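You operate a simulated robot arm through the tools that you are given. There is no shell and no other tool. Be economical: measure what you need, move in short steps, check, and stop when the job is done.

Carry out the task below with a simulated robot arm. There is one attempt and no reset: what you move stays moved.

## Task
Reset the pull tester: load off, fork up, back at hanger 1, flags 2 and 3 in the middle.
Fine: wind the load off before you swing the fork up.

It is judged by the outcome, as a careful person would: the job done as asked, and still so three seconds after it is handed in. It fails if anything else is knocked over, pushed out of place, dropped, spilled or broken.

## Robot
A 7-joint arm with a two-finger parallel gripper on a trunk, on a base that drives. Base frame: it is fixed to the floor where the robot stands at the start and does not move with it; the origin is under the middle of the robot, x ahead of it, y to its left, z up; the surface under the hand at the start is at about z = 0.76. Units: m, degrees, N and s.
Its first joint turns from -166.0 to 166.0 degrees. Places, roughly: flag one [0.8, 0, 0.8]; flag three [0.8, -0.2, 0.8]; flag two [0.8, -0.2, 0.8]; fork of the pull tester [0.6, -0.1, 0.8]; hanger one [0.5, 0, 0.8]; pull tester [0.7, -0.1, 0.9]; tester crank [0.6, -0.1, 0.9]. Payload 3.43 kg.
The tool frame sits at the grasp point between the pads (the TCP): z along the fingers, y along the line on which they close. The tips reach 0.03 m beyond it. Largest opening 0.094 m; finger width 0.028, thickness 0.01; the body of the gripper, 0.05 by 0.096 m, starts 0.055 m behind the TCP.
Orientation is told as [roll, pitch, yaw] about the base's x, y, z axes, in that order, counted from this pose: with the fingers straight down and closing along the base's y, the tool's x points along the base's -x, its y along +y and its z along -z.

## Interface
- The arm moves only by the tool arm_command. Its argument "moves" is a list of rows, each a list of 7 numbers: the shift along the base's x, y, z in m, then the turn, a rotation vector about the base's x, y, z in degrees, then the finger opening in m, from 0 to 0.094. In form: [[dx, dy, dz, rx, ry, rz, gripper], ...]. A call has 1 to 10 rows; each row shifts and turns the commanded pose from where the row before left it. Each row takes 0.2 s and may step no farther than 0.05 m and 8.6 degrees from the row before; otherwise, or with a gripper value out of range, the whole call is refused. A pose out of reach is approached as far as the arm can. The call stops where the force on the tool passes 90 N (or 10 N more than at its start, if that is more) or the arm is blocked; 0.2 s more then pass. The fingers move at their own pace (about 0.045 m/s each) and stop on an object; they squeeze with about 32 N. The grip force told is the motor's: it shows also when the fingers shut on nothing. Time passes only in rows, and 0.2 s behind the last, so rows that do not move let the fingers close. It gives the time, the measured TCP pose, the force on the tool (base axes), the opening and the grip force at its end, in the units of the frame above (readings bear some noise), with the torque about the TCP (base axes, N m) and any sound that the robot's microphone picked up.
- Cameras (640 x 400 px; columns grow to the right, rows downward): "scene" is now at [0.0145, 0.1885, 1.3935]; the picture's right is [-0.55, -0.83, 0.00], its down [-0.44, 0.29, -0.85] and it looks along [0.71, -0.47, -0.53] (base axes); focal length 252 px, centre (320, 200). "wrist" rides on the gripper at [0.076, 0.014, -0.103] in the tool frame; the picture's right is [-0.18, 0.98, 0.00], its down [-0.75, -0.14, -0.64] and it looks along [-0.63, -0.12, 0.77] (tool axes); focal length 243 px, centre (320, 200). There is no depth. A picture from a camera that has moved, and an enlarged one, comes with that camera's place and axes in the base frame and with its lens.
- grab_frame(camera): a new picture of that camera. The clock stands still meanwhile.
- steer(legs): drives the robot by 1 to 6 legs, each [ahead, turn to the left] in m and degrees, along the robot's own axes; the way and the turn of a leg run together, so that a leg with both is an arc; at most 1.5 m and 180 degrees a leg. The arm and the cameras ride along, it lands a little off, and it stops where it bumps. It gives what a move gives.
- turn_head(pan, tilt): turns the head with the scene camera to pan (to the left, within 120 degrees either way) and tilt (down, from -29 to 69), counted from straight ahead of the robot. It gives what a move gives.
- inspect(camera, box): a new picture of the part [left, top, right, bottom] of that camera's present view, enlarged. The clock stands still meanwhile.
- sign_off(): hands the job in; it is judged then, once.

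Work in short steps. Places have to be worked out from the pictures, the camera data and where the tool is seen: move nearer, look again, correct. Check each grasp and each placing, and mend what went wrong. You have 120 turns and 98 pictures in all, those below and enlarged ones among them. Open the gripper and draw the arm clear of the work before you hand the job in, unless the task says otherwise; then end with one line.

The tools are called after "Request:" as name(argument=value, ...) on one line, values as JSON. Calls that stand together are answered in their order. arm_command: Moves the arm, as the interface text tells. Its arguments: {"type":"object","properties":{"moves":{"type":"array"}},"required":["moves"]} The other tools are called the same way: steer (legs) drives the base; turn_head (pan, tilt) turns the head that bears the scene camera; grab_frame (camera) takes a picture; inspect (camera, box) takes an enlarged picture of a part of a camera's view; sign_off () hands the job in.

At the start:

```text
clock: 0.0
eef_pos: [0.5198, -0.2928, 1.223]
tool_rot: [0.0, 0.0, -0.2]
wrist_force: [-0.1, 0.2, -0.3]
torque: [0.02, 0.0, 0.0]
finger_gap: 0.0941
finger_force: 0.0
robot x, y, heading: [0.0022, 0.0066, -0.1]
head pan, tilt: [-33.6, 31.9]
```

scene: 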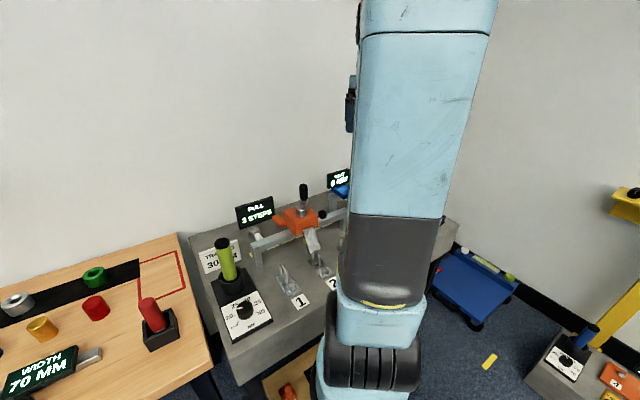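
wrist: 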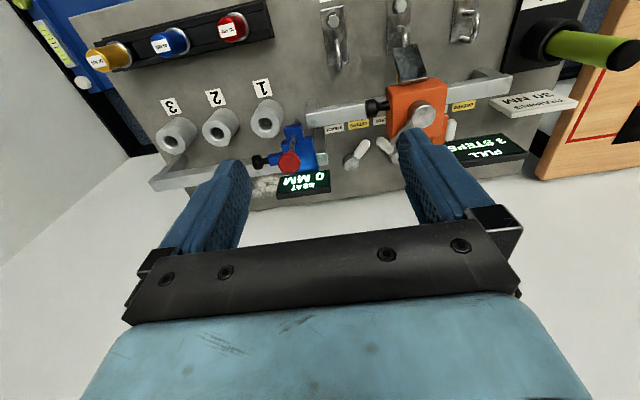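

The pull tester (orange carriage on a rail) shows "PULL 3 STEPS". I'll look closer at it from both cameras.

Request:
inspect(camera="wrist", box=[240, 0, 560, 200])

Request:
inspect(camera="scene", box=[200, 160, 360, 320])

```text
2.00 times, centred on (400, 100) of wrist
camera zoom: at [0.4421, -0.2785, 1.3242], right [0.19, 0.98, 0.0], down [0.75, -0.14, 0.64], along [0.63, -0.12, -0.77], focal length 485 px, centre (160, 400)
```

zoom: 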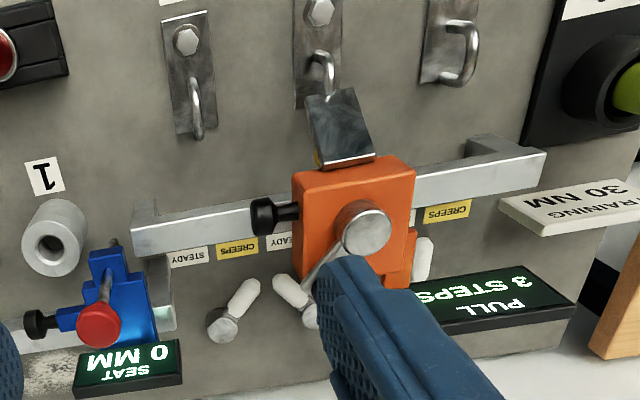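

```text
2.50 times, centred on (280, 240) of scene
camera zoom: at [0.0145, 0.1885, 1.3935], right [-0.55, -0.83, 0.0], down [-0.44, 0.29, -0.85], along [0.71, -0.47, -0.53], focal length 630 px, centre (420, 100)
```

zoom: 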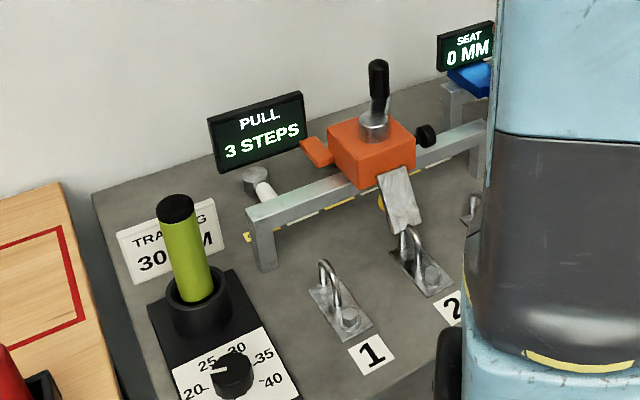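

The arm hides part of the view; I move it to the right and look again with the head.

Request:
arm_command(moves=[[0, -0.05, 0, 0, 0, 0, 0.094], [0, -0.05, 0, 0, 0, 0, 0.094], [0, -0.05, 0, 0, 0, 0, 0.094], [0, -0.05, 0, 0, 0, 0, 0.094], [0, -0.05, 0, 0, 0, 0, 0.094]])

Request:
grab_frame(camera="scene")

Request:
grab_frame(camera="wrist")

```text
clock: 1.2
eef_pos: [0.5191, -0.5432, 1.2251]
tool_rot: [-0.1, 0.1, 0.0]
wrist_force: [0.2, 0.8, 0.3]
torque: [-0.08, 0.0, -0.01]
finger_gap: 0.0938
finger_force: 0.2
robot x, y, heading: [0.0016, -0.0008, -0.2]
head pan, tilt: [-33.6, 31.9]
```

```text
93 pictures are left
camera scene: at [0.0143, 0.1892, 1.3934], right [-0.55, -0.83, 0.0], down [-0.44, 0.29, -0.85], along [0.71, -0.47, -0.53], focal length 252 px, centre (320, 200)
```

scene: 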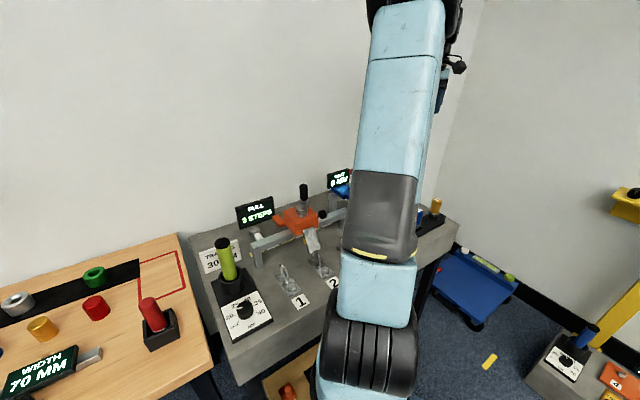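

```text
92 pictures are left
camera wrist: at [0.442, -0.5291, 1.3274], right [0.18, 0.98, 0.0], down [0.75, -0.14, 0.64], along [0.63, -0.12, -0.77], focal length 243 px, centre (320, 200)
```

wrist: 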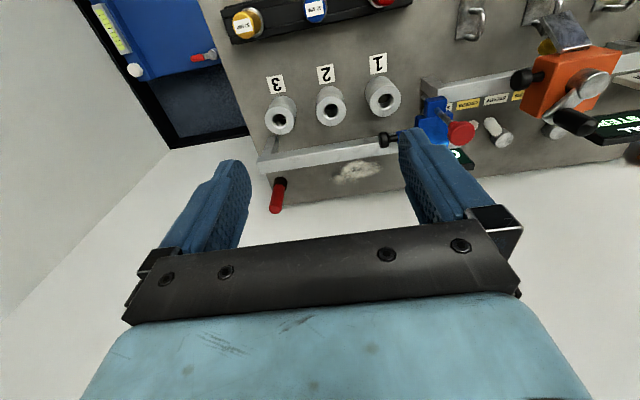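

Next I centre the wrist camera above the tester, at y ≈ -0.13.

Request:
arm_command(moves=[[0, 0.05, 0, 0, 0, 0, 0.094], [0, 0.05, 0, 0, 0, 0, 0.094], [0, 0.05, 0, 0, 0, 0, 0.094], [0, 0.05, 0, 0, 0, 0, 0.094], [0, 0.05, 0, 0, 0, 0, 0.094], [0, 0.05, 0, 0, 0, 0, 0.094], [0, 0.05, 0, 0, 0, 0, 0.094], [0, 0.05, 0, 0, 0, 0, 0.094]])

Request:
grab_frame(camera="wrist")

Request:
inspect(camera="wrist", box=[180, 0, 460, 190])

```text
clock: 3.0
eef_pos: [0.5191, -0.1458, 1.2208]
tool_rot: [-0.1, -0.1, -0.1]
wrist_force: [0.2, -0.1, 0.3]
torque: [0.0, 0.02, 0.0]
finger_gap: 0.0942
finger_force: 0.1
robot x, y, heading: [-0.001, 0.0076, 0.1]
head pan, tilt: [-33.6, 31.9]
```

```text
91 pictures are left
camera wrist: at [0.4435, -0.1307, 1.3227], right [0.19, 0.98, 0.0], down [0.75, -0.14, 0.64], along [0.63, -0.12, -0.77], focal length 243 px, centre (320, 200)
```

wrist: 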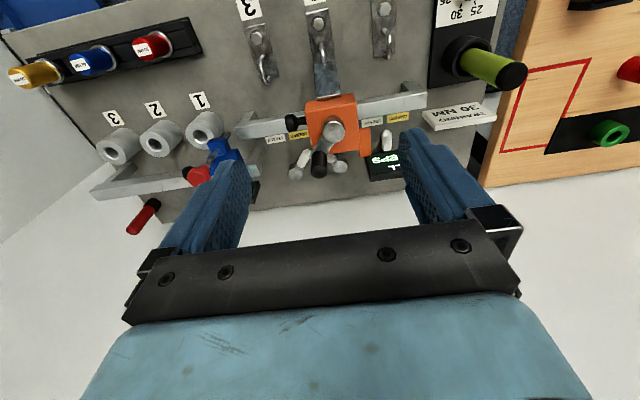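

```text
2.11 times, centred on (320, 95) of wrist
camera zoom: at [0.4435, -0.1307, 1.3227], right [0.19, 0.98, 0.0], down [0.75, -0.14, 0.64], along [0.63, -0.12, -0.77], focal length 511 px, centre (320, 421)
```

zoom: 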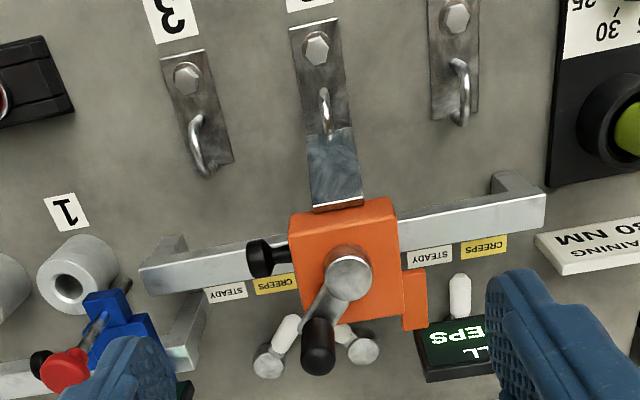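

Estimates so far: crank hub is at about (0.62, -0.14, 0.93), and the black handle top is at about (0.656, -0.172, 0.99). Flag pivots are at x ≈ 0.77 and y ≈ -0.03, -0.145, -0.256. I'll move lower to look closer.

Request:
arm_command(moves=[[-0.02, 0, -0.05, 0, 0, 0, 0.094], [-0.02, 0, -0.05, 0, 0, 0, 0.094], [-0.01, 0, -0.03, 0, 0, 0, 0.094]])

Request:
inspect(camera="wrist", box=[160, 0, 480, 200])

Request:
inspect(camera="scene", box=[220, 150, 380, 290])

```text
refused: row 1 steps farther than a row can; nothing moved
```

```text
2.00 times, centred on (320, 100) of wrist
camera zoom: at [0.4435, -0.1307, 1.3227], right [0.19, 0.98, 0.0], down [0.75, -0.14, 0.64], along [0.63, -0.12, -0.77], focal length 485 px, centre (320, 400)
```

zoom: 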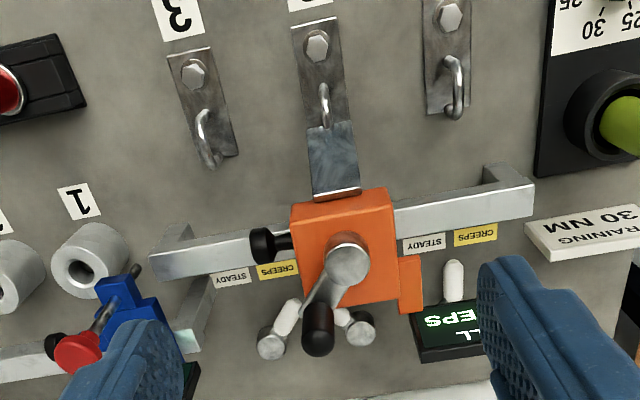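

```text
2.86 times, centred on (300, 220) of scene
camera zoom: at [0.0147, 0.1882, 1.3935], right [-0.55, -0.83, 0.0], down [-0.44, 0.29, -0.85], along [0.71, -0.47, -0.53], focal length 720 px, centre (377, 143)
```

zoom: 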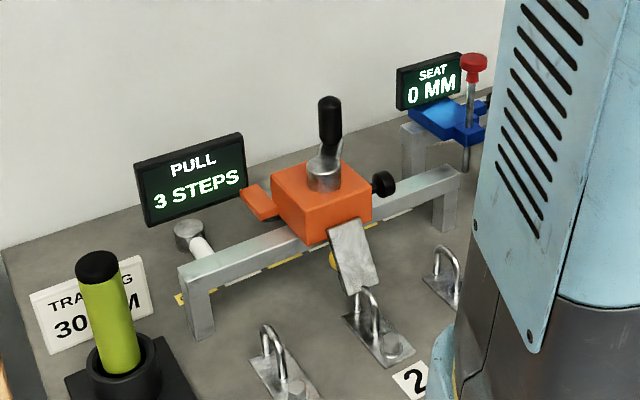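

The scene view shows the fork plate hanging from the carriage's front edge onto hanger 2's ring. I go lower in smaller steps.

Request:
arm_command(moves=[[-0.02, 0, -0.04, 0, 0, 0, 0.094], [-0.02, 0, -0.04, 0, 0, 0, 0.094], [-0.02, 0, -0.04, 0, 0, 0, 0.094], [-0.02, 0, -0.04, 0, 0, 0, 0.094]])

Request:
inspect(camera="wrist", box=[160, 0, 480, 200])

```text
clock: 4.0
eef_pos: [0.4396, -0.1433, 1.0621]
tool_rot: [0.0, 0.0, -0.1]
wrist_force: [-0.1, -0.8, -0.2]
torque: [0.0, 0.04, 0.0]
finger_gap: 0.0941
finger_force: 0.1
robot x, y, heading: [-0.0006, 0.0044, -0.1]
head pan, tilt: [-33.6, 31.9]
```

```text
2.00 times, centred on (320, 100) of wrist
camera zoom: at [0.3634, -0.1285, 1.1643], right [0.19, 0.98, 0.0], down [0.75, -0.14, 0.64], along [0.63, -0.12, -0.77], focal length 485 px, centre (320, 400)
```

zoom: 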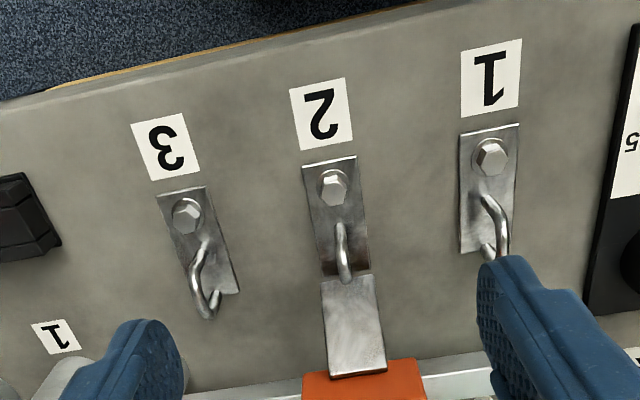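

Request:
grab_frame(camera="wrist")

```text
86 pictures are left
camera wrist: at [0.3634, -0.1285, 1.1643], right [0.19, 0.98, 0.0], down [0.75, -0.14, 0.64], along [0.63, -0.12, -0.77], focal length 243 px, centre (320, 200)
```

wrist: 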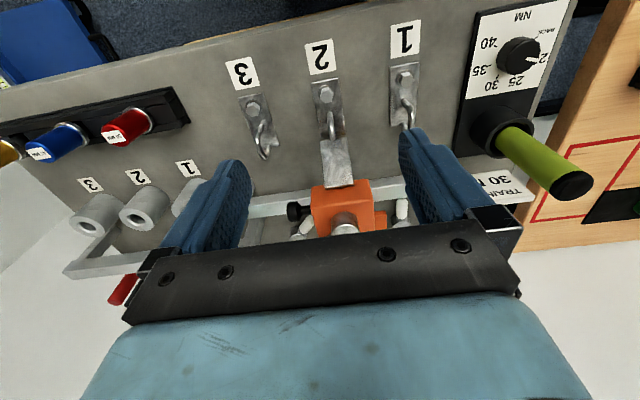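

Handle grasp point is estimated at (0.656, -0.172, 0.972). I go up over it and look before descending.

Request:
arm_command(moves=[[0, 0, 0.03, 0, 0, 0, 0.06], [0.045, -0.01, 0, 0, 0, 0, 0.06], [0.045, -0.005, 0, 0, 0, 0, 0.06], [0.045, -0.005, 0, 0, 0, 0, 0.06], [0.045, -0.005, 0, 0, 0, 0, 0.06], [0.036, -0.004, 0, 0, 0, 0, 0.06], [0, 0, -0.03, 0, 0, 0, 0.06]])

Request:
grab_frame(camera="wrist")

Request:
inspect(camera="scene", box=[220, 110, 380, 250])

```text
clock: 5.6
eef_pos: [0.6533, -0.1715, 1.0634]
tool_rot: [-0.1, -0.1, -0.1]
wrist_force: [-0.4, 0.5, -0.1]
torque: [-0.02, -0.02, -0.01]
finger_gap: 0.0601
finger_force: 0.1
robot x, y, heading: [-0.0006, 0.0037, -0.2]
head pan, tilt: [-33.6, 31.9]
```

```text
85 pictures are left
camera wrist: at [0.5778, -0.1578, 1.1647], right [0.19, 0.98, 0.0], down [0.75, -0.14, 0.64], along [0.63, -0.12, -0.77], focal length 243 px, centre (320, 200)
```

wrist: 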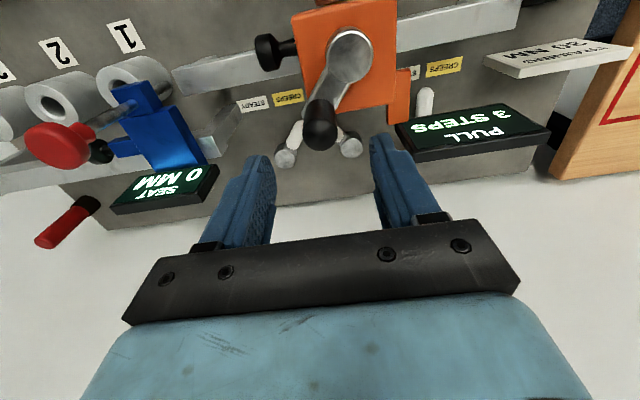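

```text
2.86 times, centred on (300, 180) of scene
camera zoom: at [0.0144, 0.1886, 1.3934], right [-0.55, -0.83, 0.0], down [-0.44, 0.29, -0.85], along [0.71, -0.47, -0.53], focal length 720 px, centre (377, 257)
```

zoom: 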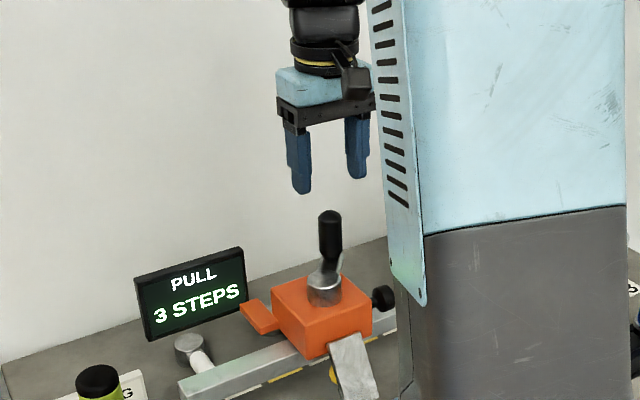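

Aligned: the handle top solves to (0.652, -0.171). Descend and close.

Request:
arm_command(moves=[[0, 0, -0.045, 0, 0, 0, 0.06], [0, 0, -0.045, 0, 0, 0, 0.06], [0, 0, 0, 0, 0, 0, 0.0], [0, 0, 0, 0, 0, 0, 0.0], [0, 0, 0, 0, 0, 0, 0.0]])

Request:
inspect(camera="scene", box=[220, 110, 380, 250])

Request:
grab_frame(camera="wrist")

```text
clock: 6.8
eef_pos: [0.654, -0.1748, 0.9718]
tool_rot: [0.1, 0.1, -0.2]
wrist_force: [-2.9, 1.6, -5.0]
torque: [-0.16, -0.82, 0.0]
finger_gap: 0.0271
finger_force: 34.2
robot x, y, heading: [0.0042, 0.004, -0.1]
head pan, tilt: [-33.6, 31.9]
```

```text
2.86 times, centred on (300, 180) of scene
camera zoom: at [0.0147, 0.1886, 1.3934], right [-0.55, -0.83, 0.0], down [-0.44, 0.29, -0.85], along [0.71, -0.47, -0.53], focal length 720 px, centre (377, 257)
```

zoom: 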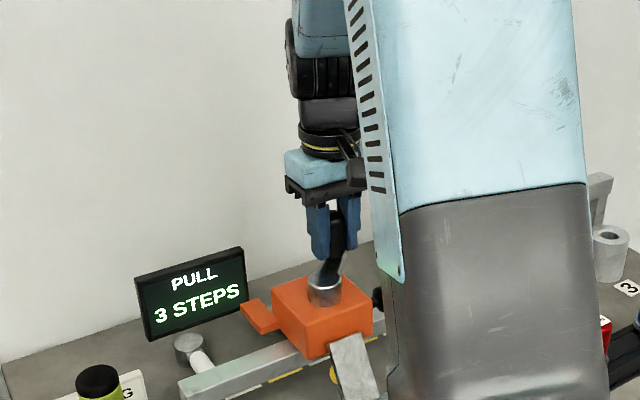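

```text
82 pictures are left
camera wrist: at [0.5783, -0.1611, 1.0734], right [0.19, 0.98, 0.0], down [0.75, -0.14, 0.64], along [0.63, -0.12, -0.77], focal length 243 px, centre (320, 200)
```

wrist: 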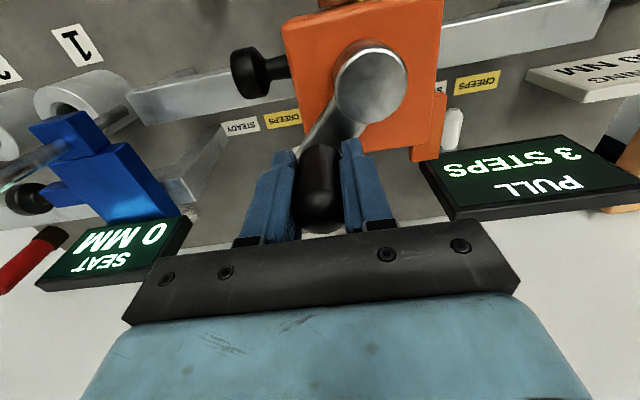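

Handle gripped (gap 27 mm). Hub centre ≈ (0.625, -0.139), radius ≈ 0.045. I test a 30° counter-clockwise turn and watch the display.

Request:
arm_command(moves=[[0.008, 0.0085, 0, 0, 0, 0, 0], [0.0055, 0.01, 0, 0, 0, 0, 0], [0, 0, 0, 0, 0, 0, 0]])

Request:
grab_frame(camera="wrist")

```text
clock: 7.6
eef_pos: [0.666, -0.1547, 0.9713]
tool_rot: [0.0, 0.2, -0.1]
wrist_force: [-16.2, 5.4, -8.7]
torque: [-0.35, -0.42, 0.02]
finger_gap: 0.0273
finger_force: 44.7
robot x, y, heading: [-0.0041, 0.0066, 0.0]
head pan, tilt: [-33.6, 31.9]
```

```text
81 pictures are left
camera wrist: at [0.5903, -0.1405, 1.0736], right [0.19, 0.98, 0.0], down [0.76, -0.14, 0.64], along [0.63, -0.12, -0.77], focal length 243 px, centre (320, 200)
```

wrist: 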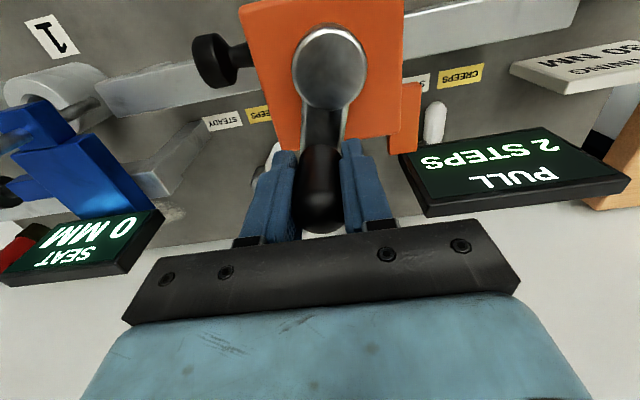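

Now 2 STEPS: counter-clockwise unwinds. Continue about 28° with a slightly smaller radius.

Request:
arm_command(moves=[[-0.001, 0.01, 0, 0, 0, 0, 0], [-0.002, 0.0105, 0, 0, 0, 0, 0], [0, 0, 0, 0, 0, 0, 0]])

Request:
grab_frame(camera="wrist")

```text
clock: 8.4
eef_pos: [0.6674, -0.1335, 0.9731]
tool_rot: [0.0, 0.0, -0.1]
wrist_force: [29.0, 3.1, -28.5]
torque: [-0.01, -0.09, -0.02]
finger_gap: 0.027
finger_force: 44.9
robot x, y, heading: [-0.0032, 0.0056, 0.1]
head pan, tilt: [-33.6, 31.9]
```

```text
80 pictures are left
camera wrist: at [0.5911, -0.1189, 1.0736], right [0.19, 0.98, 0.0], down [0.75, -0.14, 0.64], along [0.63, -0.12, -0.77], focal length 243 px, centre (320, 200)
```

wrist: 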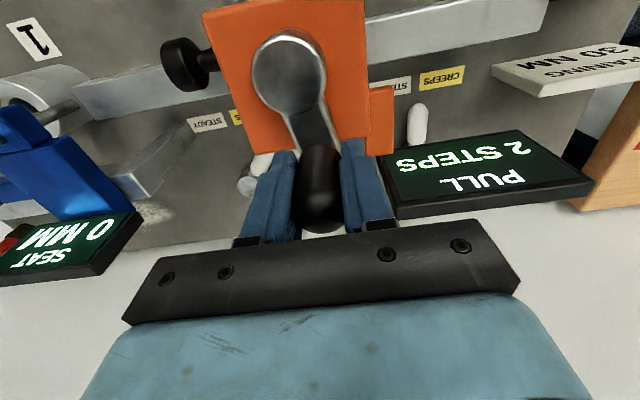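

Still 2 STEPS after about 57°; the force indicates my path was a bit too tight. Continue another 30°, radius 0.046.

Request:
arm_command(moves=[[0.0, 0.0117, 0, 0, 0, 0, 0], [-0.0063, 0.01, 0, 0, 0, 0, 0], [0, 0, 0, 0, 0, 0, 0]])

Request:
grab_frame(camera="wrist")

```text
clock: 9.2
eef_pos: [0.6571, -0.1105, 0.9729]
tool_rot: [0.0, 0.2, 0.0]
wrist_force: [3.1, 5.5, -18.6]
torque: [-0.28, 0.66, 0.0]
finger_gap: 0.0273
finger_force: 44.6
robot x, y, heading: [0.002, -0.0022, 0.0]
head pan, tilt: [-33.6, 31.9]
```

```text
79 pictures are left
camera wrist: at [0.5819, -0.0965, 1.0741], right [0.19, 0.98, 0.0], down [0.76, -0.14, 0.64], along [0.63, -0.12, -0.77], focal length 243 px, centre (320, 200)
```

wrist: 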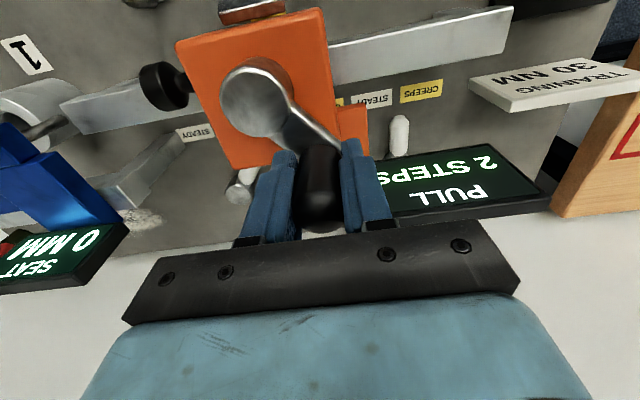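

Force is small and the path fits well. Continue by 45°.

Request:
arm_command(moves=[[-0.009, 0.0079, 0, 0, 0, 0, 0], [-0.0107, 0.0054, 0, 0, 0, 0, 0], [-0.0118, 0.0024, 0, 0, 0, 0, 0], [0, 0, 0, 0, 0, 0, 0]])

Request:
grab_frame(camera="wrist")

```text
clock: 10.2
eef_pos: [0.6258, -0.0916, 0.9726]
tool_rot: [0.0, 0.2, 0.2]
wrist_force: [6.2, 48.3, -10.1]
torque: [-0.28, -0.75, 0.09]
finger_gap: 0.027
finger_force: 44.9
robot x, y, heading: [-0.0009, 0.0044, -0.1]
head pan, tilt: [-33.6, 31.9]
```

```text
78 pictures are left
camera wrist: at [0.551, -0.078, 1.074], right [0.18, 0.98, 0.0], down [0.75, -0.14, 0.64], along [0.63, -0.12, -0.77], focal length 243 px, centre (320, 200)
```

wrist: 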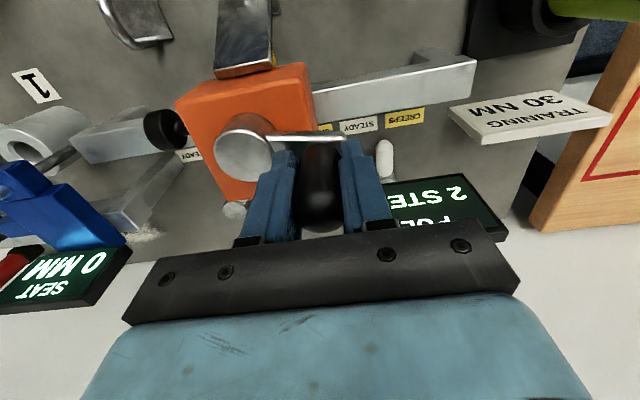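

Radius in y is slightly larger (0.048, centre y ≈ -0.139). Continue by 60° with the correction.

Request:
arm_command(moves=[[-0.0124, 0.0042, 0, 0, 0, 0, 0], [-0.0118, -0.004, 0, 0, 0, 0, 0], [-0.0105, -0.0069, 0, 0, 0, 0, 0], [-0.0083, -0.0094, 0, 0, 0, 0, 0], [0, 0, 0, 0, 0, 0, 0]])

Request:
grab_frame(camera="wrist")

Request:
inspect(camera="scene", box=[220, 110, 380, 250])

```text
clock: 11.4
eef_pos: [0.5828, -0.1115, 0.9738]
tool_rot: [0.1, 0.1, 0.0]
wrist_force: [-35.7, 24.5, -4.6]
torque: [0.46, 0.54, 0.0]
finger_gap: 0.0269
finger_force: 44.9
robot x, y, heading: [0.0018, 0.0051, -0.1]
head pan, tilt: [-33.6, 31.9]
```

```text
77 pictures are left
camera wrist: at [0.5061, -0.0964, 1.0753], right [0.19, 0.98, 0.0], down [0.75, -0.14, 0.64], along [0.63, -0.12, -0.77], focal length 243 px, centre (320, 200)
```

wrist: 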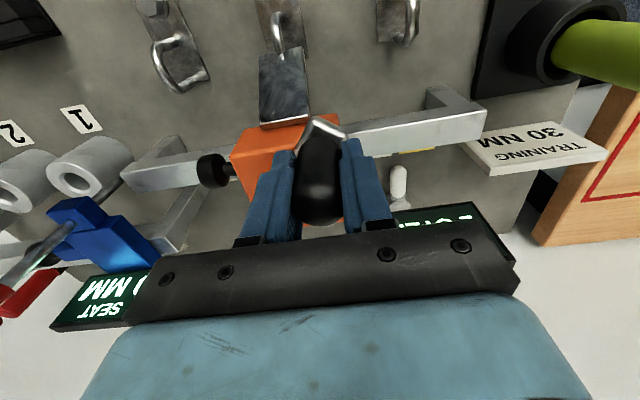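

```text
2.86 times, centred on (300, 180) of scene
camera zoom: at [0.0128, 0.1895, 1.3933], right [-0.55, -0.83, 0.0], down [-0.44, 0.29, -0.85], along [0.71, -0.47, -0.53], focal length 720 px, centre (377, 257)
```

zoom: 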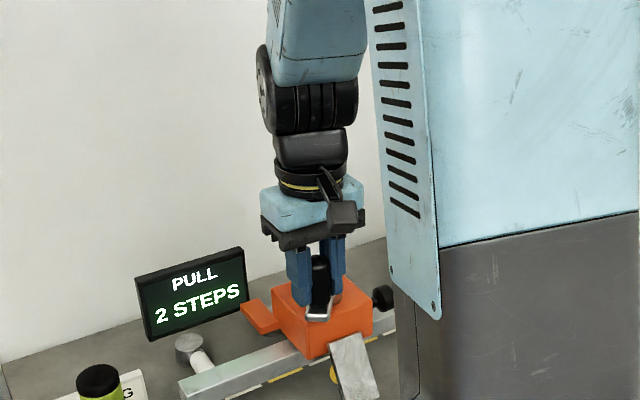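

Tracking fine with slightly outward force. Continue 75° with radius 0.0485.

Request:
arm_command(moves=[[-0.0061, -0.011, 0, 0, 0, 0, 0], [-0.0025, -0.0124, 0, 0, 0, 0, 0], [0.0008, -0.0127, 0, 0, 0, 0, 0], [0.004, -0.012, 0, 0, 0, 0, 0], [0.007, -0.0105, 0, 0, 0, 0, 0], [0, 0, 0, 0, 0, 0, 0]])

Request:
inspect(camera="scene", box=[220, 110, 380, 250])

Request:
grab_frame(camera="wrist")

```text
clock: 12.8
eef_pos: [0.5865, -0.1726, 0.9728]
tool_rot: [-0.3, -0.3, -0.4]
wrist_force: [-37.4, -34.0, 10.2]
torque: [0.78, -1.13, 0.11]
finger_gap: 0.0271
finger_force: 45.1
robot x, y, heading: [-0.0001, 0.0002, -0.0]
head pan, tilt: [-33.6, 31.9]
```

```text
2.86 times, centred on (300, 180) of scene
camera zoom: at [0.0124, 0.1873, 1.3937], right [-0.55, -0.83, 0.0], down [-0.44, 0.29, -0.85], along [0.71, -0.47, -0.53], focal length 720 px, centre (377, 257)
```

zoom: 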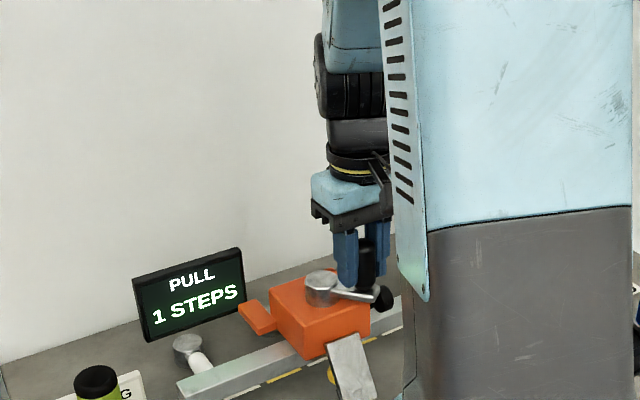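

```text
74 pictures are left
camera wrist: at [0.5086, -0.1578, 1.0748], right [0.19, 0.98, 0.0], down [0.75, -0.14, 0.64], along [0.63, -0.12, -0.76], focal length 243 px, centre (320, 200)
```

wrist: 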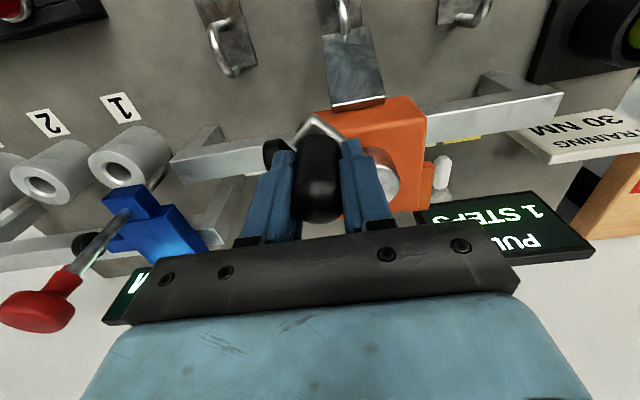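

1 STEP now. Continue another 75° with radius 0.0495.

Request:
arm_command(moves=[[0.0089, -0.0092, 0, 0, 0, 0, 0], [0.0116, -0.0058, 0, 0, 0, 0, 0], [0.0126, -0.0026, 0, 0, 0, 0, 0], [0.0129, 0.0008, 0, 0, 0, 0, 0], [0.0123, 0.0041, 0, 0, 0, 0, 0], [0, 0, 0, 0, 0, 0, 0]])

Request:
inspect(camera="scene", box=[220, 110, 380, 250])

Request:
grab_frame(camera="wrist")

```text
clock: 14.2
eef_pos: [0.6467, -0.1844, 0.9737]
tool_rot: [0.0, -0.2, -0.1]
wrist_force: [24.0, -39.0, 12.7]
torque: [0.3, -0.85, 0.09]
finger_gap: 0.0267
finger_force: 45.0
robot x, y, heading: [0.0008, 0.0082, 0.3]
head pan, tilt: [-33.6, 31.9]
```

```text
2.86 times, centred on (300, 180) of scene
camera zoom: at [0.0156, 0.1871, 1.3937], right [-0.55, -0.83, 0.0], down [-0.44, 0.29, -0.85], along [0.71, -0.47, -0.53], focal length 720 px, centre (377, 257)
```

zoom: 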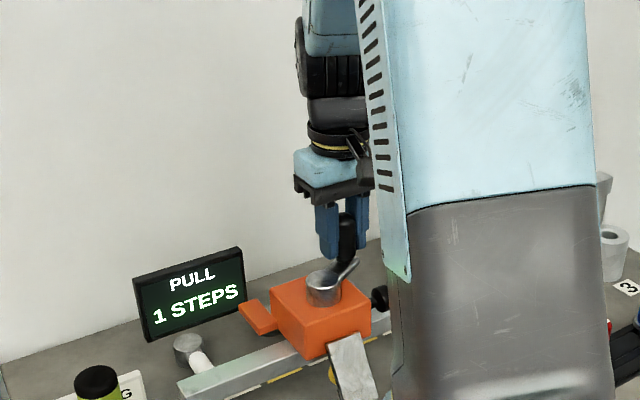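

```text
72 pictures are left
camera wrist: at [0.5709, -0.1697, 1.0748], right [0.19, 0.98, 0.0], down [0.75, -0.14, 0.64], along [0.63, -0.12, -0.76], focal length 243 px, centre (320, 200)
```

wrist: 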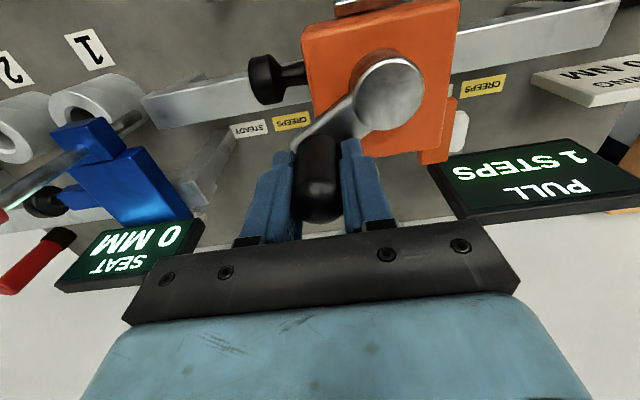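

Handle still well gripped. Continue another 75°, expecting the count to fall to 0 somewhere here.

Request:
arm_command(moves=[[0.0114, 0.0075, 0, 0, 0, 0, 0], [0.0085, 0.0096, 0, 0, 0, 0, 0], [0.0057, 0.0114, 0, 0, 0, 0, 0], [0.0016, 0.0126, 0, 0, 0, 0, 0], [0, 0, 0, 0, 0, 0, 0]])

Request:
grab_frame(camera="wrist")

```text
clock: 15.4
eef_pos: [0.6737, -0.142, 0.9748]
tool_rot: [0.0, 0.0, 0.0]
wrist_force: [23.6, 0.7, 25.4]
torque: [-0.16, 0.27, 0.0]
finger_gap: 0.0272
finger_force: 45.3
robot x, y, heading: [0.003, 0.0046, -0.2]
head pan, tilt: [-33.6, 31.9]
```

```text
71 pictures are left
camera wrist: at [0.5969, -0.1264, 1.0747], right [0.18, 0.98, 0.0], down [0.75, -0.14, 0.64], along [0.63, -0.12, -0.77], focal length 243 px, centre (320, 200)
```

wrist: 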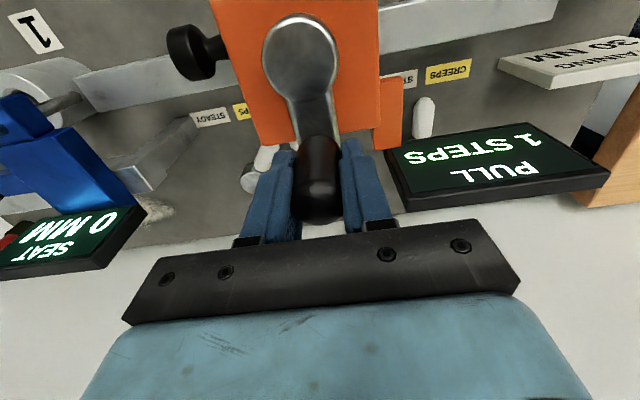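

Still 1 STEP at about a full turn. Continue another 90°.

Request:
arm_command(moves=[[0.0007, 0.0128, 0, 0, 0, 0, 0], [-0.0041, 0.0123, 0, 0, 0, 0, 0], [-0.0071, 0.0108, 0, 0, 0, 0, 0], [-0.0097, 0.0085, 0, 0, 0, 0, 0], [-0.0116, 0.0058, 0, 0, 0, 0, 0], [-0.0126, 0.0026, 0, 0, 0, 0, 0], [0, 0, 0, 0, 0, 0, 0]])

Request:
inspect(camera="scene", box=[220, 110, 380, 250])

Request:
grab_frame(camera="wrist")

```text
clock: 17.0
eef_pos: [0.628, -0.0901, 0.9723]
tool_rot: [0.0, 0.0, -0.2]
wrist_force: [-4.7, -30.7, -15.8]
torque: [-0.62, -0.11, 0.07]
finger_gap: 0.027
finger_force: 44.8
robot x, y, heading: [0.0022, 0.0005, -0.2]
head pan, tilt: [-33.6, 31.9]
```

```text
2.86 times, centred on (300, 180) of scene
camera zoom: at [0.015, 0.1873, 1.3936], right [-0.55, -0.83, 0.0], down [-0.44, 0.29, -0.85], along [0.71, -0.47, -0.53], focal length 720 px, centre (377, 257)
```

zoom: 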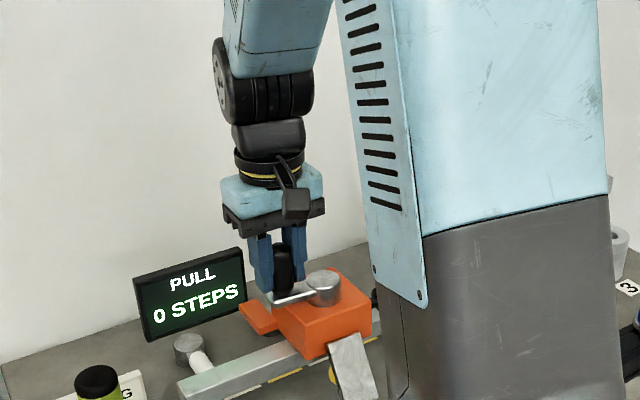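

```text
69 pictures are left
camera wrist: at [0.5518, -0.0761, 1.0747], right [0.19, 0.98, 0.0], down [0.75, -0.14, 0.64], along [0.63, -0.12, -0.77], focal length 243 px, centre (320, 200)
```

wrist: 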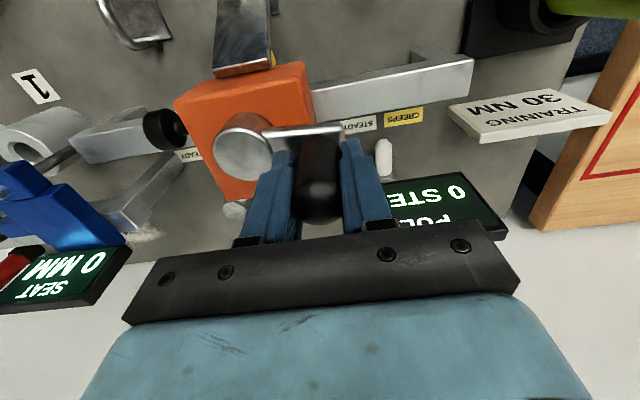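

0 STEPS. To make sure the load is fully off and not just rounding, I turn gently a little further, watching for a stop.

Request:
arm_command(moves=[[-0.0128, -0.0025, 0, 0, 0, 0, 0], [-0.012, -0.004, 0, 0, 0, 0, 0], [-0.0105, -0.007, 0, 0, 0, 0, 0], [0, 0, 0, 0, 0, 0, 0]])

Request:
inspect(camera="scene", box=[220, 110, 380, 250])

```text
clock: 18.0
eef_pos: [0.5927, -0.1007, 0.9733]
tool_rot: [0.1, 0.0, -0.1]
wrist_force: [1.2, 2.4, -11.2]
torque: [-0.13, -1.34, 0.01]
finger_gap: 0.0272
finger_force: 44.9
robot x, y, heading: [-0.0012, 0.0052, -0.2]
head pan, tilt: [-33.6, 31.9]
```

```text
2.86 times, centred on (300, 180) of scene
camera zoom: at [0.015, 0.1886, 1.3934], right [-0.55, -0.83, 0.0], down [-0.44, 0.29, -0.85], along [0.71, -0.47, -0.53], focal length 720 px, centre (377, 257)
```

zoom: 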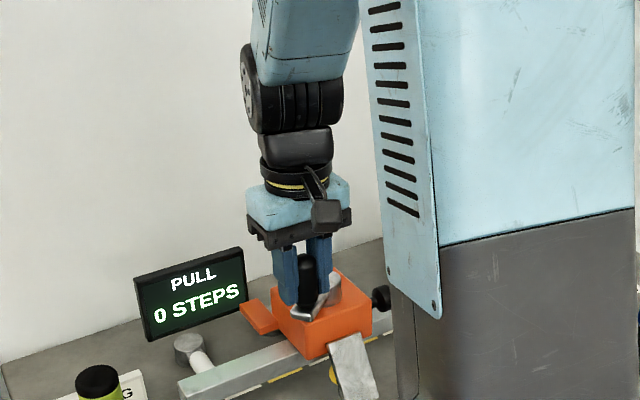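

No stop felt. A bit further, 45°.

Request:
arm_command(moves=[[-0.0084, -0.0095, 0, 0, 0, 0, 0], [-0.0057, -0.0113, 0, 0, 0, 0, 0], [-0.0025, -0.0124, 0, 0, 0, 0, 0], [0, 0, 0, 0, 0, 0, 0]])

Request:
inspect(camera="scene", box=[220, 110, 380, 250])

Request:
grab_frame(camera="wrist")

```text
clock: 19.0
eef_pos: [0.5727, -0.1354, 0.9736]
tool_rot: [0.1, 0.3, -0.1]
wrist_force: [-29.1, 1.8, -9.3]
torque: [-0.96, 0.01, 0.01]
finger_gap: 0.027
finger_force: 45.2
robot x, y, heading: [-0.0011, 0.0027, -0.0]
head pan, tilt: [-33.6, 31.9]
```

```text
2.86 times, centred on (300, 180) of scene
camera zoom: at [0.0133, 0.1886, 1.3935], right [-0.55, -0.83, 0.0], down [-0.44, 0.29, -0.85], along [0.71, -0.47, -0.53], focal length 720 px, centre (377, 257)
```

zoom: 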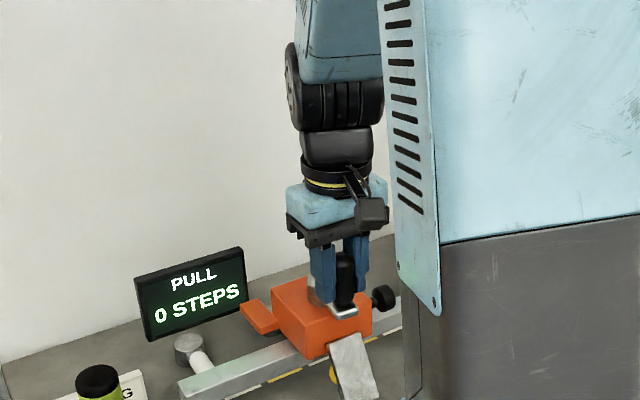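

```text
66 pictures are left
camera wrist: at [0.4976, -0.121, 1.0749], right [0.19, 0.98, 0.0], down [0.76, -0.14, 0.64], along [0.63, -0.12, -0.77], focal length 243 px, centre (320, 200)
```

wrist: 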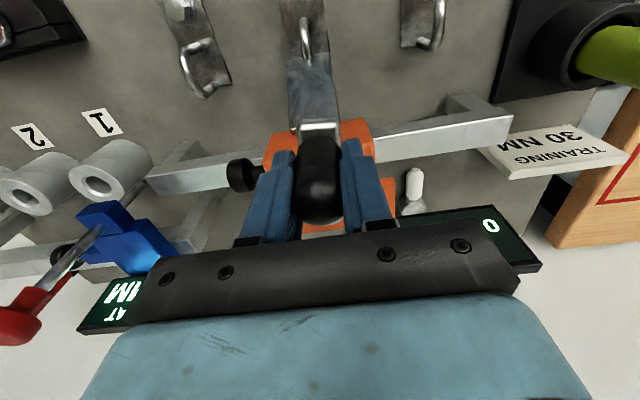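

The step count may truncate, so I keep winding off gently until the crank meets its stop.

Request:
arm_command(moves=[[0.0002, -0.0127, 0, 0, 0, 0, 0], [0.004, -0.012, 0, 0, 0, 0, 0], [0.007, -0.0105, 0, 0, 0, 0, 0], [0.0089, -0.0092, 0, 0, 0, 0, 0], [0, 0, 0, 0, 0, 0, 0]])

Request:
inspect(camera="scene", box=[220, 110, 380, 250])

```text
clock: 19.5
eef_pos: [0.5733, -0.141, 0.973]
tool_rot: [0.6, 0.6, 0.6]
wrist_force: [-18.8, 29.3, 21.4]
torque: [-2.53, 0.03, -0.05]
finger_gap: 0.0277
finger_force: 45.2
robot x, y, heading: [0.0012, 0.0054, 0.1]
head pan, tilt: [-33.6, 31.9]
stopped in row 2: the force on the tool passed its limit at 105 N (the readings are from after the stop); the commanded pose is now the measured one
```

```text
2.86 times, centred on (300, 180) of scene
camera zoom: at [0.0126, 0.1899, 1.3933], right [-0.55, -0.83, 0.0], down [-0.44, 0.29, -0.85], along [0.71, -0.47, -0.53], focal length 720 px, centre (377, 257)
```

zoom: 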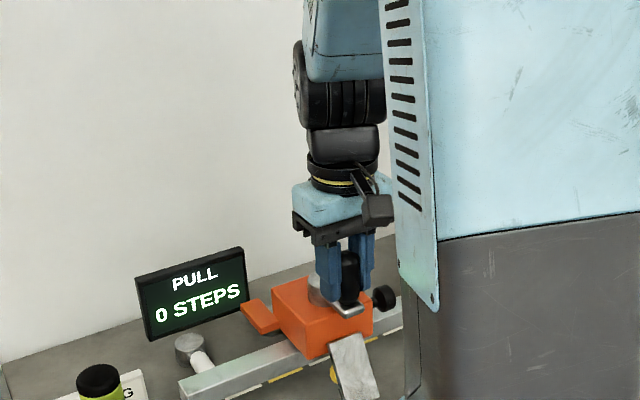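

The crank hits its zero stop with the arm pointing to the robot; load is fully off. I release and rise to inspect.

Request:
arm_command(moves=[[0, 0.004, 0, 0, 0, 0, 0.0], [0, 0, 0, 0, 0, 0, 0.07], [0, 0, 0, 0, 0, 0, 0.07], [0, 0, 0.045, 0, 0, 0, 0.07], [0, 0, 0.045, 0, 0, 0, 0.07], [-0.04, 0.0, 0.0, 0, 0, 0, 0.094], [-0.045, 0, 0, 0, 0, 0, 0.094]])

Request:
grab_frame(camera="wrist")

Request:
inspect(camera="scene", box=[220, 150, 380, 290])

```text
clock: 21.1
eef_pos: [0.4906, -0.1397, 1.0584]
tool_rot: [0.5, 0.7, 0.4]
wrist_force: [0.3, 0.4, -0.3]
torque: [0.03, 0.01, 0.03]
finger_gap: 0.0939
finger_force: 0.1
robot x, y, heading: [-0.001, 0.003, -0.1]
head pan, tilt: [-33.6, 31.9]
```

```text
64 pictures are left
camera wrist: at [0.416, -0.1266, 1.1622], right [0.18, 0.98, 0.01], down [0.76, -0.14, 0.63], along [0.62, -0.11, -0.77], focal length 243 px, centre (320, 200)
```

wrist: 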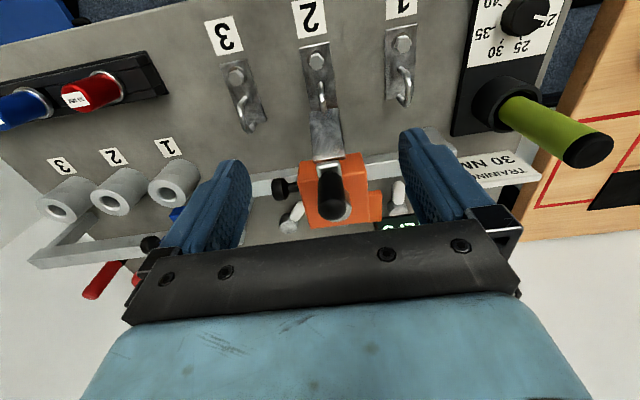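

```text
2.86 times, centred on (300, 220) of scene
camera zoom: at [0.0152, 0.1885, 1.3935], right [-0.55, -0.83, 0.0], down [-0.44, 0.29, -0.85], along [0.71, -0.47, -0.53], focal length 720 px, centre (377, 143)
```

zoom: 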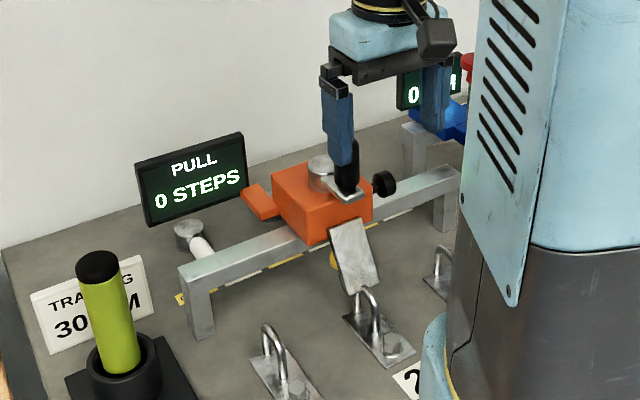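

0 STEPS confirmed. The handle now stands above the fork, so I'll grip the fork's edges with the tool tilted 45°, coming from the robot side. First tilt while clear.

Request:
arm_command(moves=[[-0.01, 0, 0, 0, -7.5, 0, 0.08], [-0.01, 0, 0, 0, -7.5, 0, 0.08], [-0.01, 0, 0, 0, -7.5, 0, 0.08], [0, 0, 0, 0, -7.5, 0, 0.08], [0, 0, 0, 0, -7.5, 0, 0.08], [0, 0, 0, 0, -7.5, 0, 0.08]])

Request:
grab_frame(camera="wrist")

Request:
grab_frame(camera="scene")

```text
clock: 22.5
eef_pos: [0.4921, -0.1657, 1.1014]
tool_rot: [0.1, -44.5, 0.6]
wrist_force: [0.3, 0.8, 0.2]
torque: [-0.01, 0.01, -0.02]
finger_gap: 0.0801
finger_force: 0.0
out of reach, approached as far as the arm can: row 4, 5, 6
robot x, y, heading: [0.0026, -0.0013, 0.2]
head pan, tilt: [-33.6, 31.9]
```

```text
62 pictures are left
camera wrist: at [0.3654, -0.1529, 1.1204], right [0.12, 0.98, 0.13], down [0.09, -0.14, 0.99], along [0.99, -0.11, -0.1], focal length 243 px, centre (320, 200)
```

wrist: 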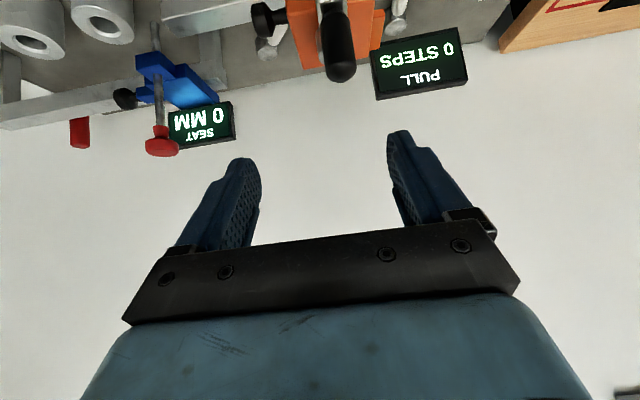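

```text
61 pictures are left
camera scene: at [0.0143, 0.1888, 1.3934], right [-0.55, -0.83, 0.0], down [-0.44, 0.29, -0.85], along [0.71, -0.47, -0.53], focal length 252 px, centre (320, 200)
```

scene: 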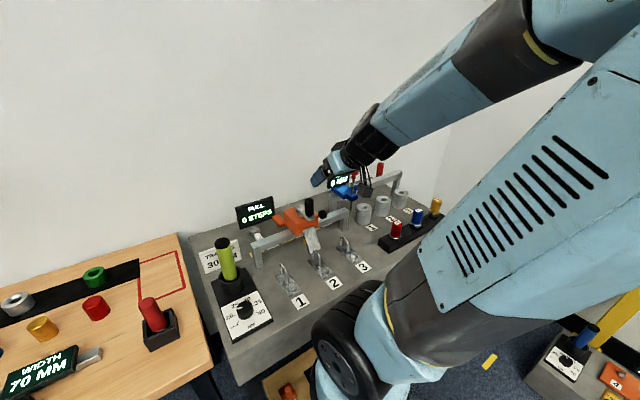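

The tilted pose is too near the robot's body, so I back the base 0.13 m.

Request:
steer(legs=[[-0.13, 0]])

Request:
grab_frame(camera="wrist")

Request:
grab_frame(camera="scene")

```text
clock: 23.8
eef_pos: [0.3622, -0.1637, 1.1019]
tool_rot: [0.1, -44.4, 0.9]
wrist_force: [0.5, -0.6, -0.2]
torque: [0.02, 0.0, 0.0]
finger_gap: 0.0798
finger_force: 0.1
robot x, y, heading: [-0.1333, 0.0038, 0.0]
head pan, tilt: [-33.6, 31.9]
```

```text
60 pictures are left
camera wrist: at [0.2348, -0.1518, 1.1205], right [0.12, 0.98, 0.13], down [0.09, -0.14, 0.99], along [0.99, -0.1, -0.11], focal length 243 px, centre (320, 200)
```

wrist: 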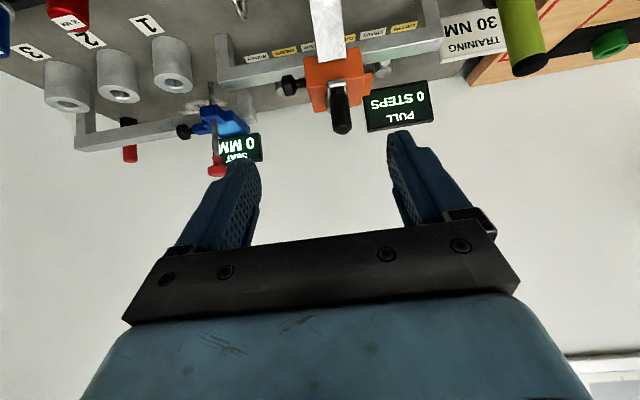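

```text
59 pictures are left
camera scene: at [-0.1174, 0.1885, 1.3935], right [-0.55, -0.83, 0.0], down [-0.44, 0.29, -0.85], along [0.71, -0.47, -0.53], focal length 252 px, centre (320, 200)
```

scene: 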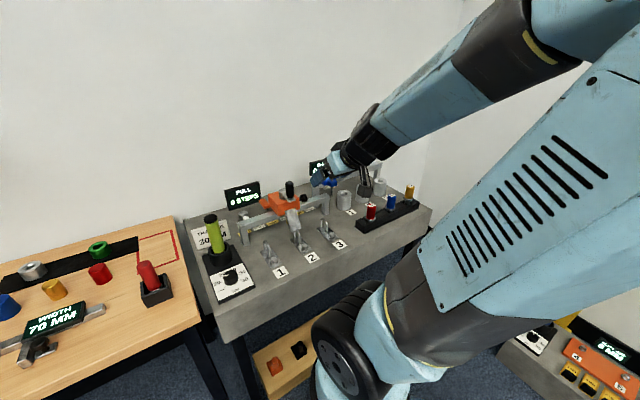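

Now lower the tilted gripper toward the fork, to a pre-approach point at (0.48, -0.14, 0.91).

Request:
arm_command(moves=[[0.015, 0.006, -0.045, 0, 0, 0, 0.08], [0.02, 0.006, -0.042, 0, 0, 0, 0.08], [0.025, 0.006, -0.04, 0, 0, 0, 0.08], [0.025, 0.006, -0.035, 0, 0, 0, 0.08], [0.025, 0, -0.03, 0, 0, 0, 0.08]])

Request:
grab_frame(camera="wrist")

Request:
inspect(camera="scene", box=[210, 150, 370, 290])

```text
clock: 25.2
eef_pos: [0.4213, -0.2945, 0.932]
tool_rot: [0.1, -44.5, -16.9]
wrist_force: [-0.5, 1.0, 0.0]
torque: [-0.05, -0.03, -0.02]
finger_gap: 0.0799
finger_force: 0.1
out of reach, approached as far as the arm can: row 1, 2
robot x, y, heading: [-0.1287, 0.006, 0.3]
head pan, tilt: [-33.6, 31.9]
stopped in row 5: the arm was blocked; the commanded pose is now the measured one
```

```text
58 pictures are left
camera wrist: at [0.3061, -0.2443, 0.9514], right [0.41, 0.9, 0.13], down [0.04, -0.16, 0.99], along [0.91, -0.4, -0.11], focal length 243 px, centre (320, 200)
```

wrist: 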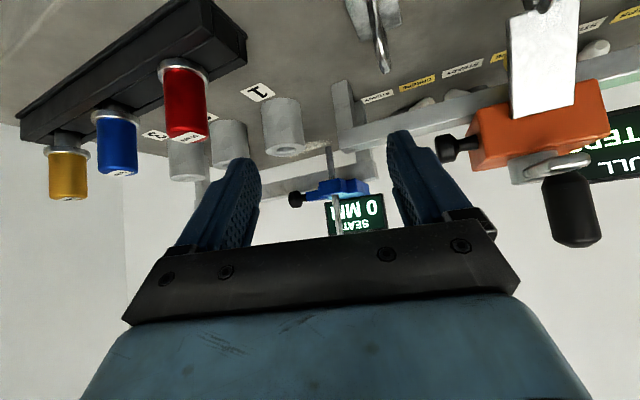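

```text
2.86 times, centred on (290, 220) of scene
camera zoom: at [-0.1176, 0.1886, 1.3935], right [-0.55, -0.83, 0.0], down [-0.44, 0.29, -0.85], along [0.71, -0.47, -0.53], focal length 720 px, centre (406, 143)
```

zoom: 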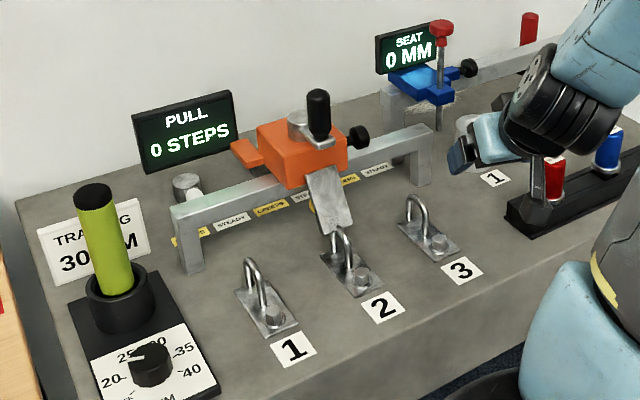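

The arm was too near to its own body and drifted aside. I lift first, then bring it forward and re-square it before coming down.

Request:
arm_command(moves=[[0.0, 0, 0.045, 0, 0, 0, 0.08], [0.0, 0, 0.045, 0, 0, 0, 0.08], [0.02, 0.02, 0.03, 0, 0, 0, 0.08], [0.02, 0.04, 0.0, 0, 0, 4, 0.08], [0.02, 0.04, 0, 0, 0, 6, 0.08], [0.02, 0.04, 0, 0, 0, 6, 0.08]])

Request:
grab_frame(camera="scene")

```text
clock: 26.6
eef_pos: [0.5034, -0.1536, 1.0516]
tool_rot: [0.1, -44.5, -0.9]
wrist_force: [-0.1, 0.3, -0.2]
torque: [0.02, -0.02, 0.01]
finger_gap: 0.08
finger_force: 0.0
robot x, y, heading: [-0.1294, 0.0018, 0.2]
head pan, tilt: [-33.6, 31.9]
```

```text
56 pictures are left
camera scene: at [-0.1174, 0.1884, 1.3935], right [-0.55, -0.83, 0.0], down [-0.44, 0.29, -0.85], along [0.71, -0.47, -0.53], focal length 252 px, centre (320, 200)
```

scene: 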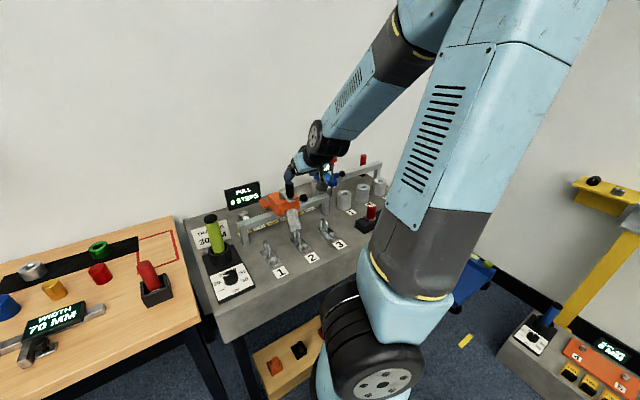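

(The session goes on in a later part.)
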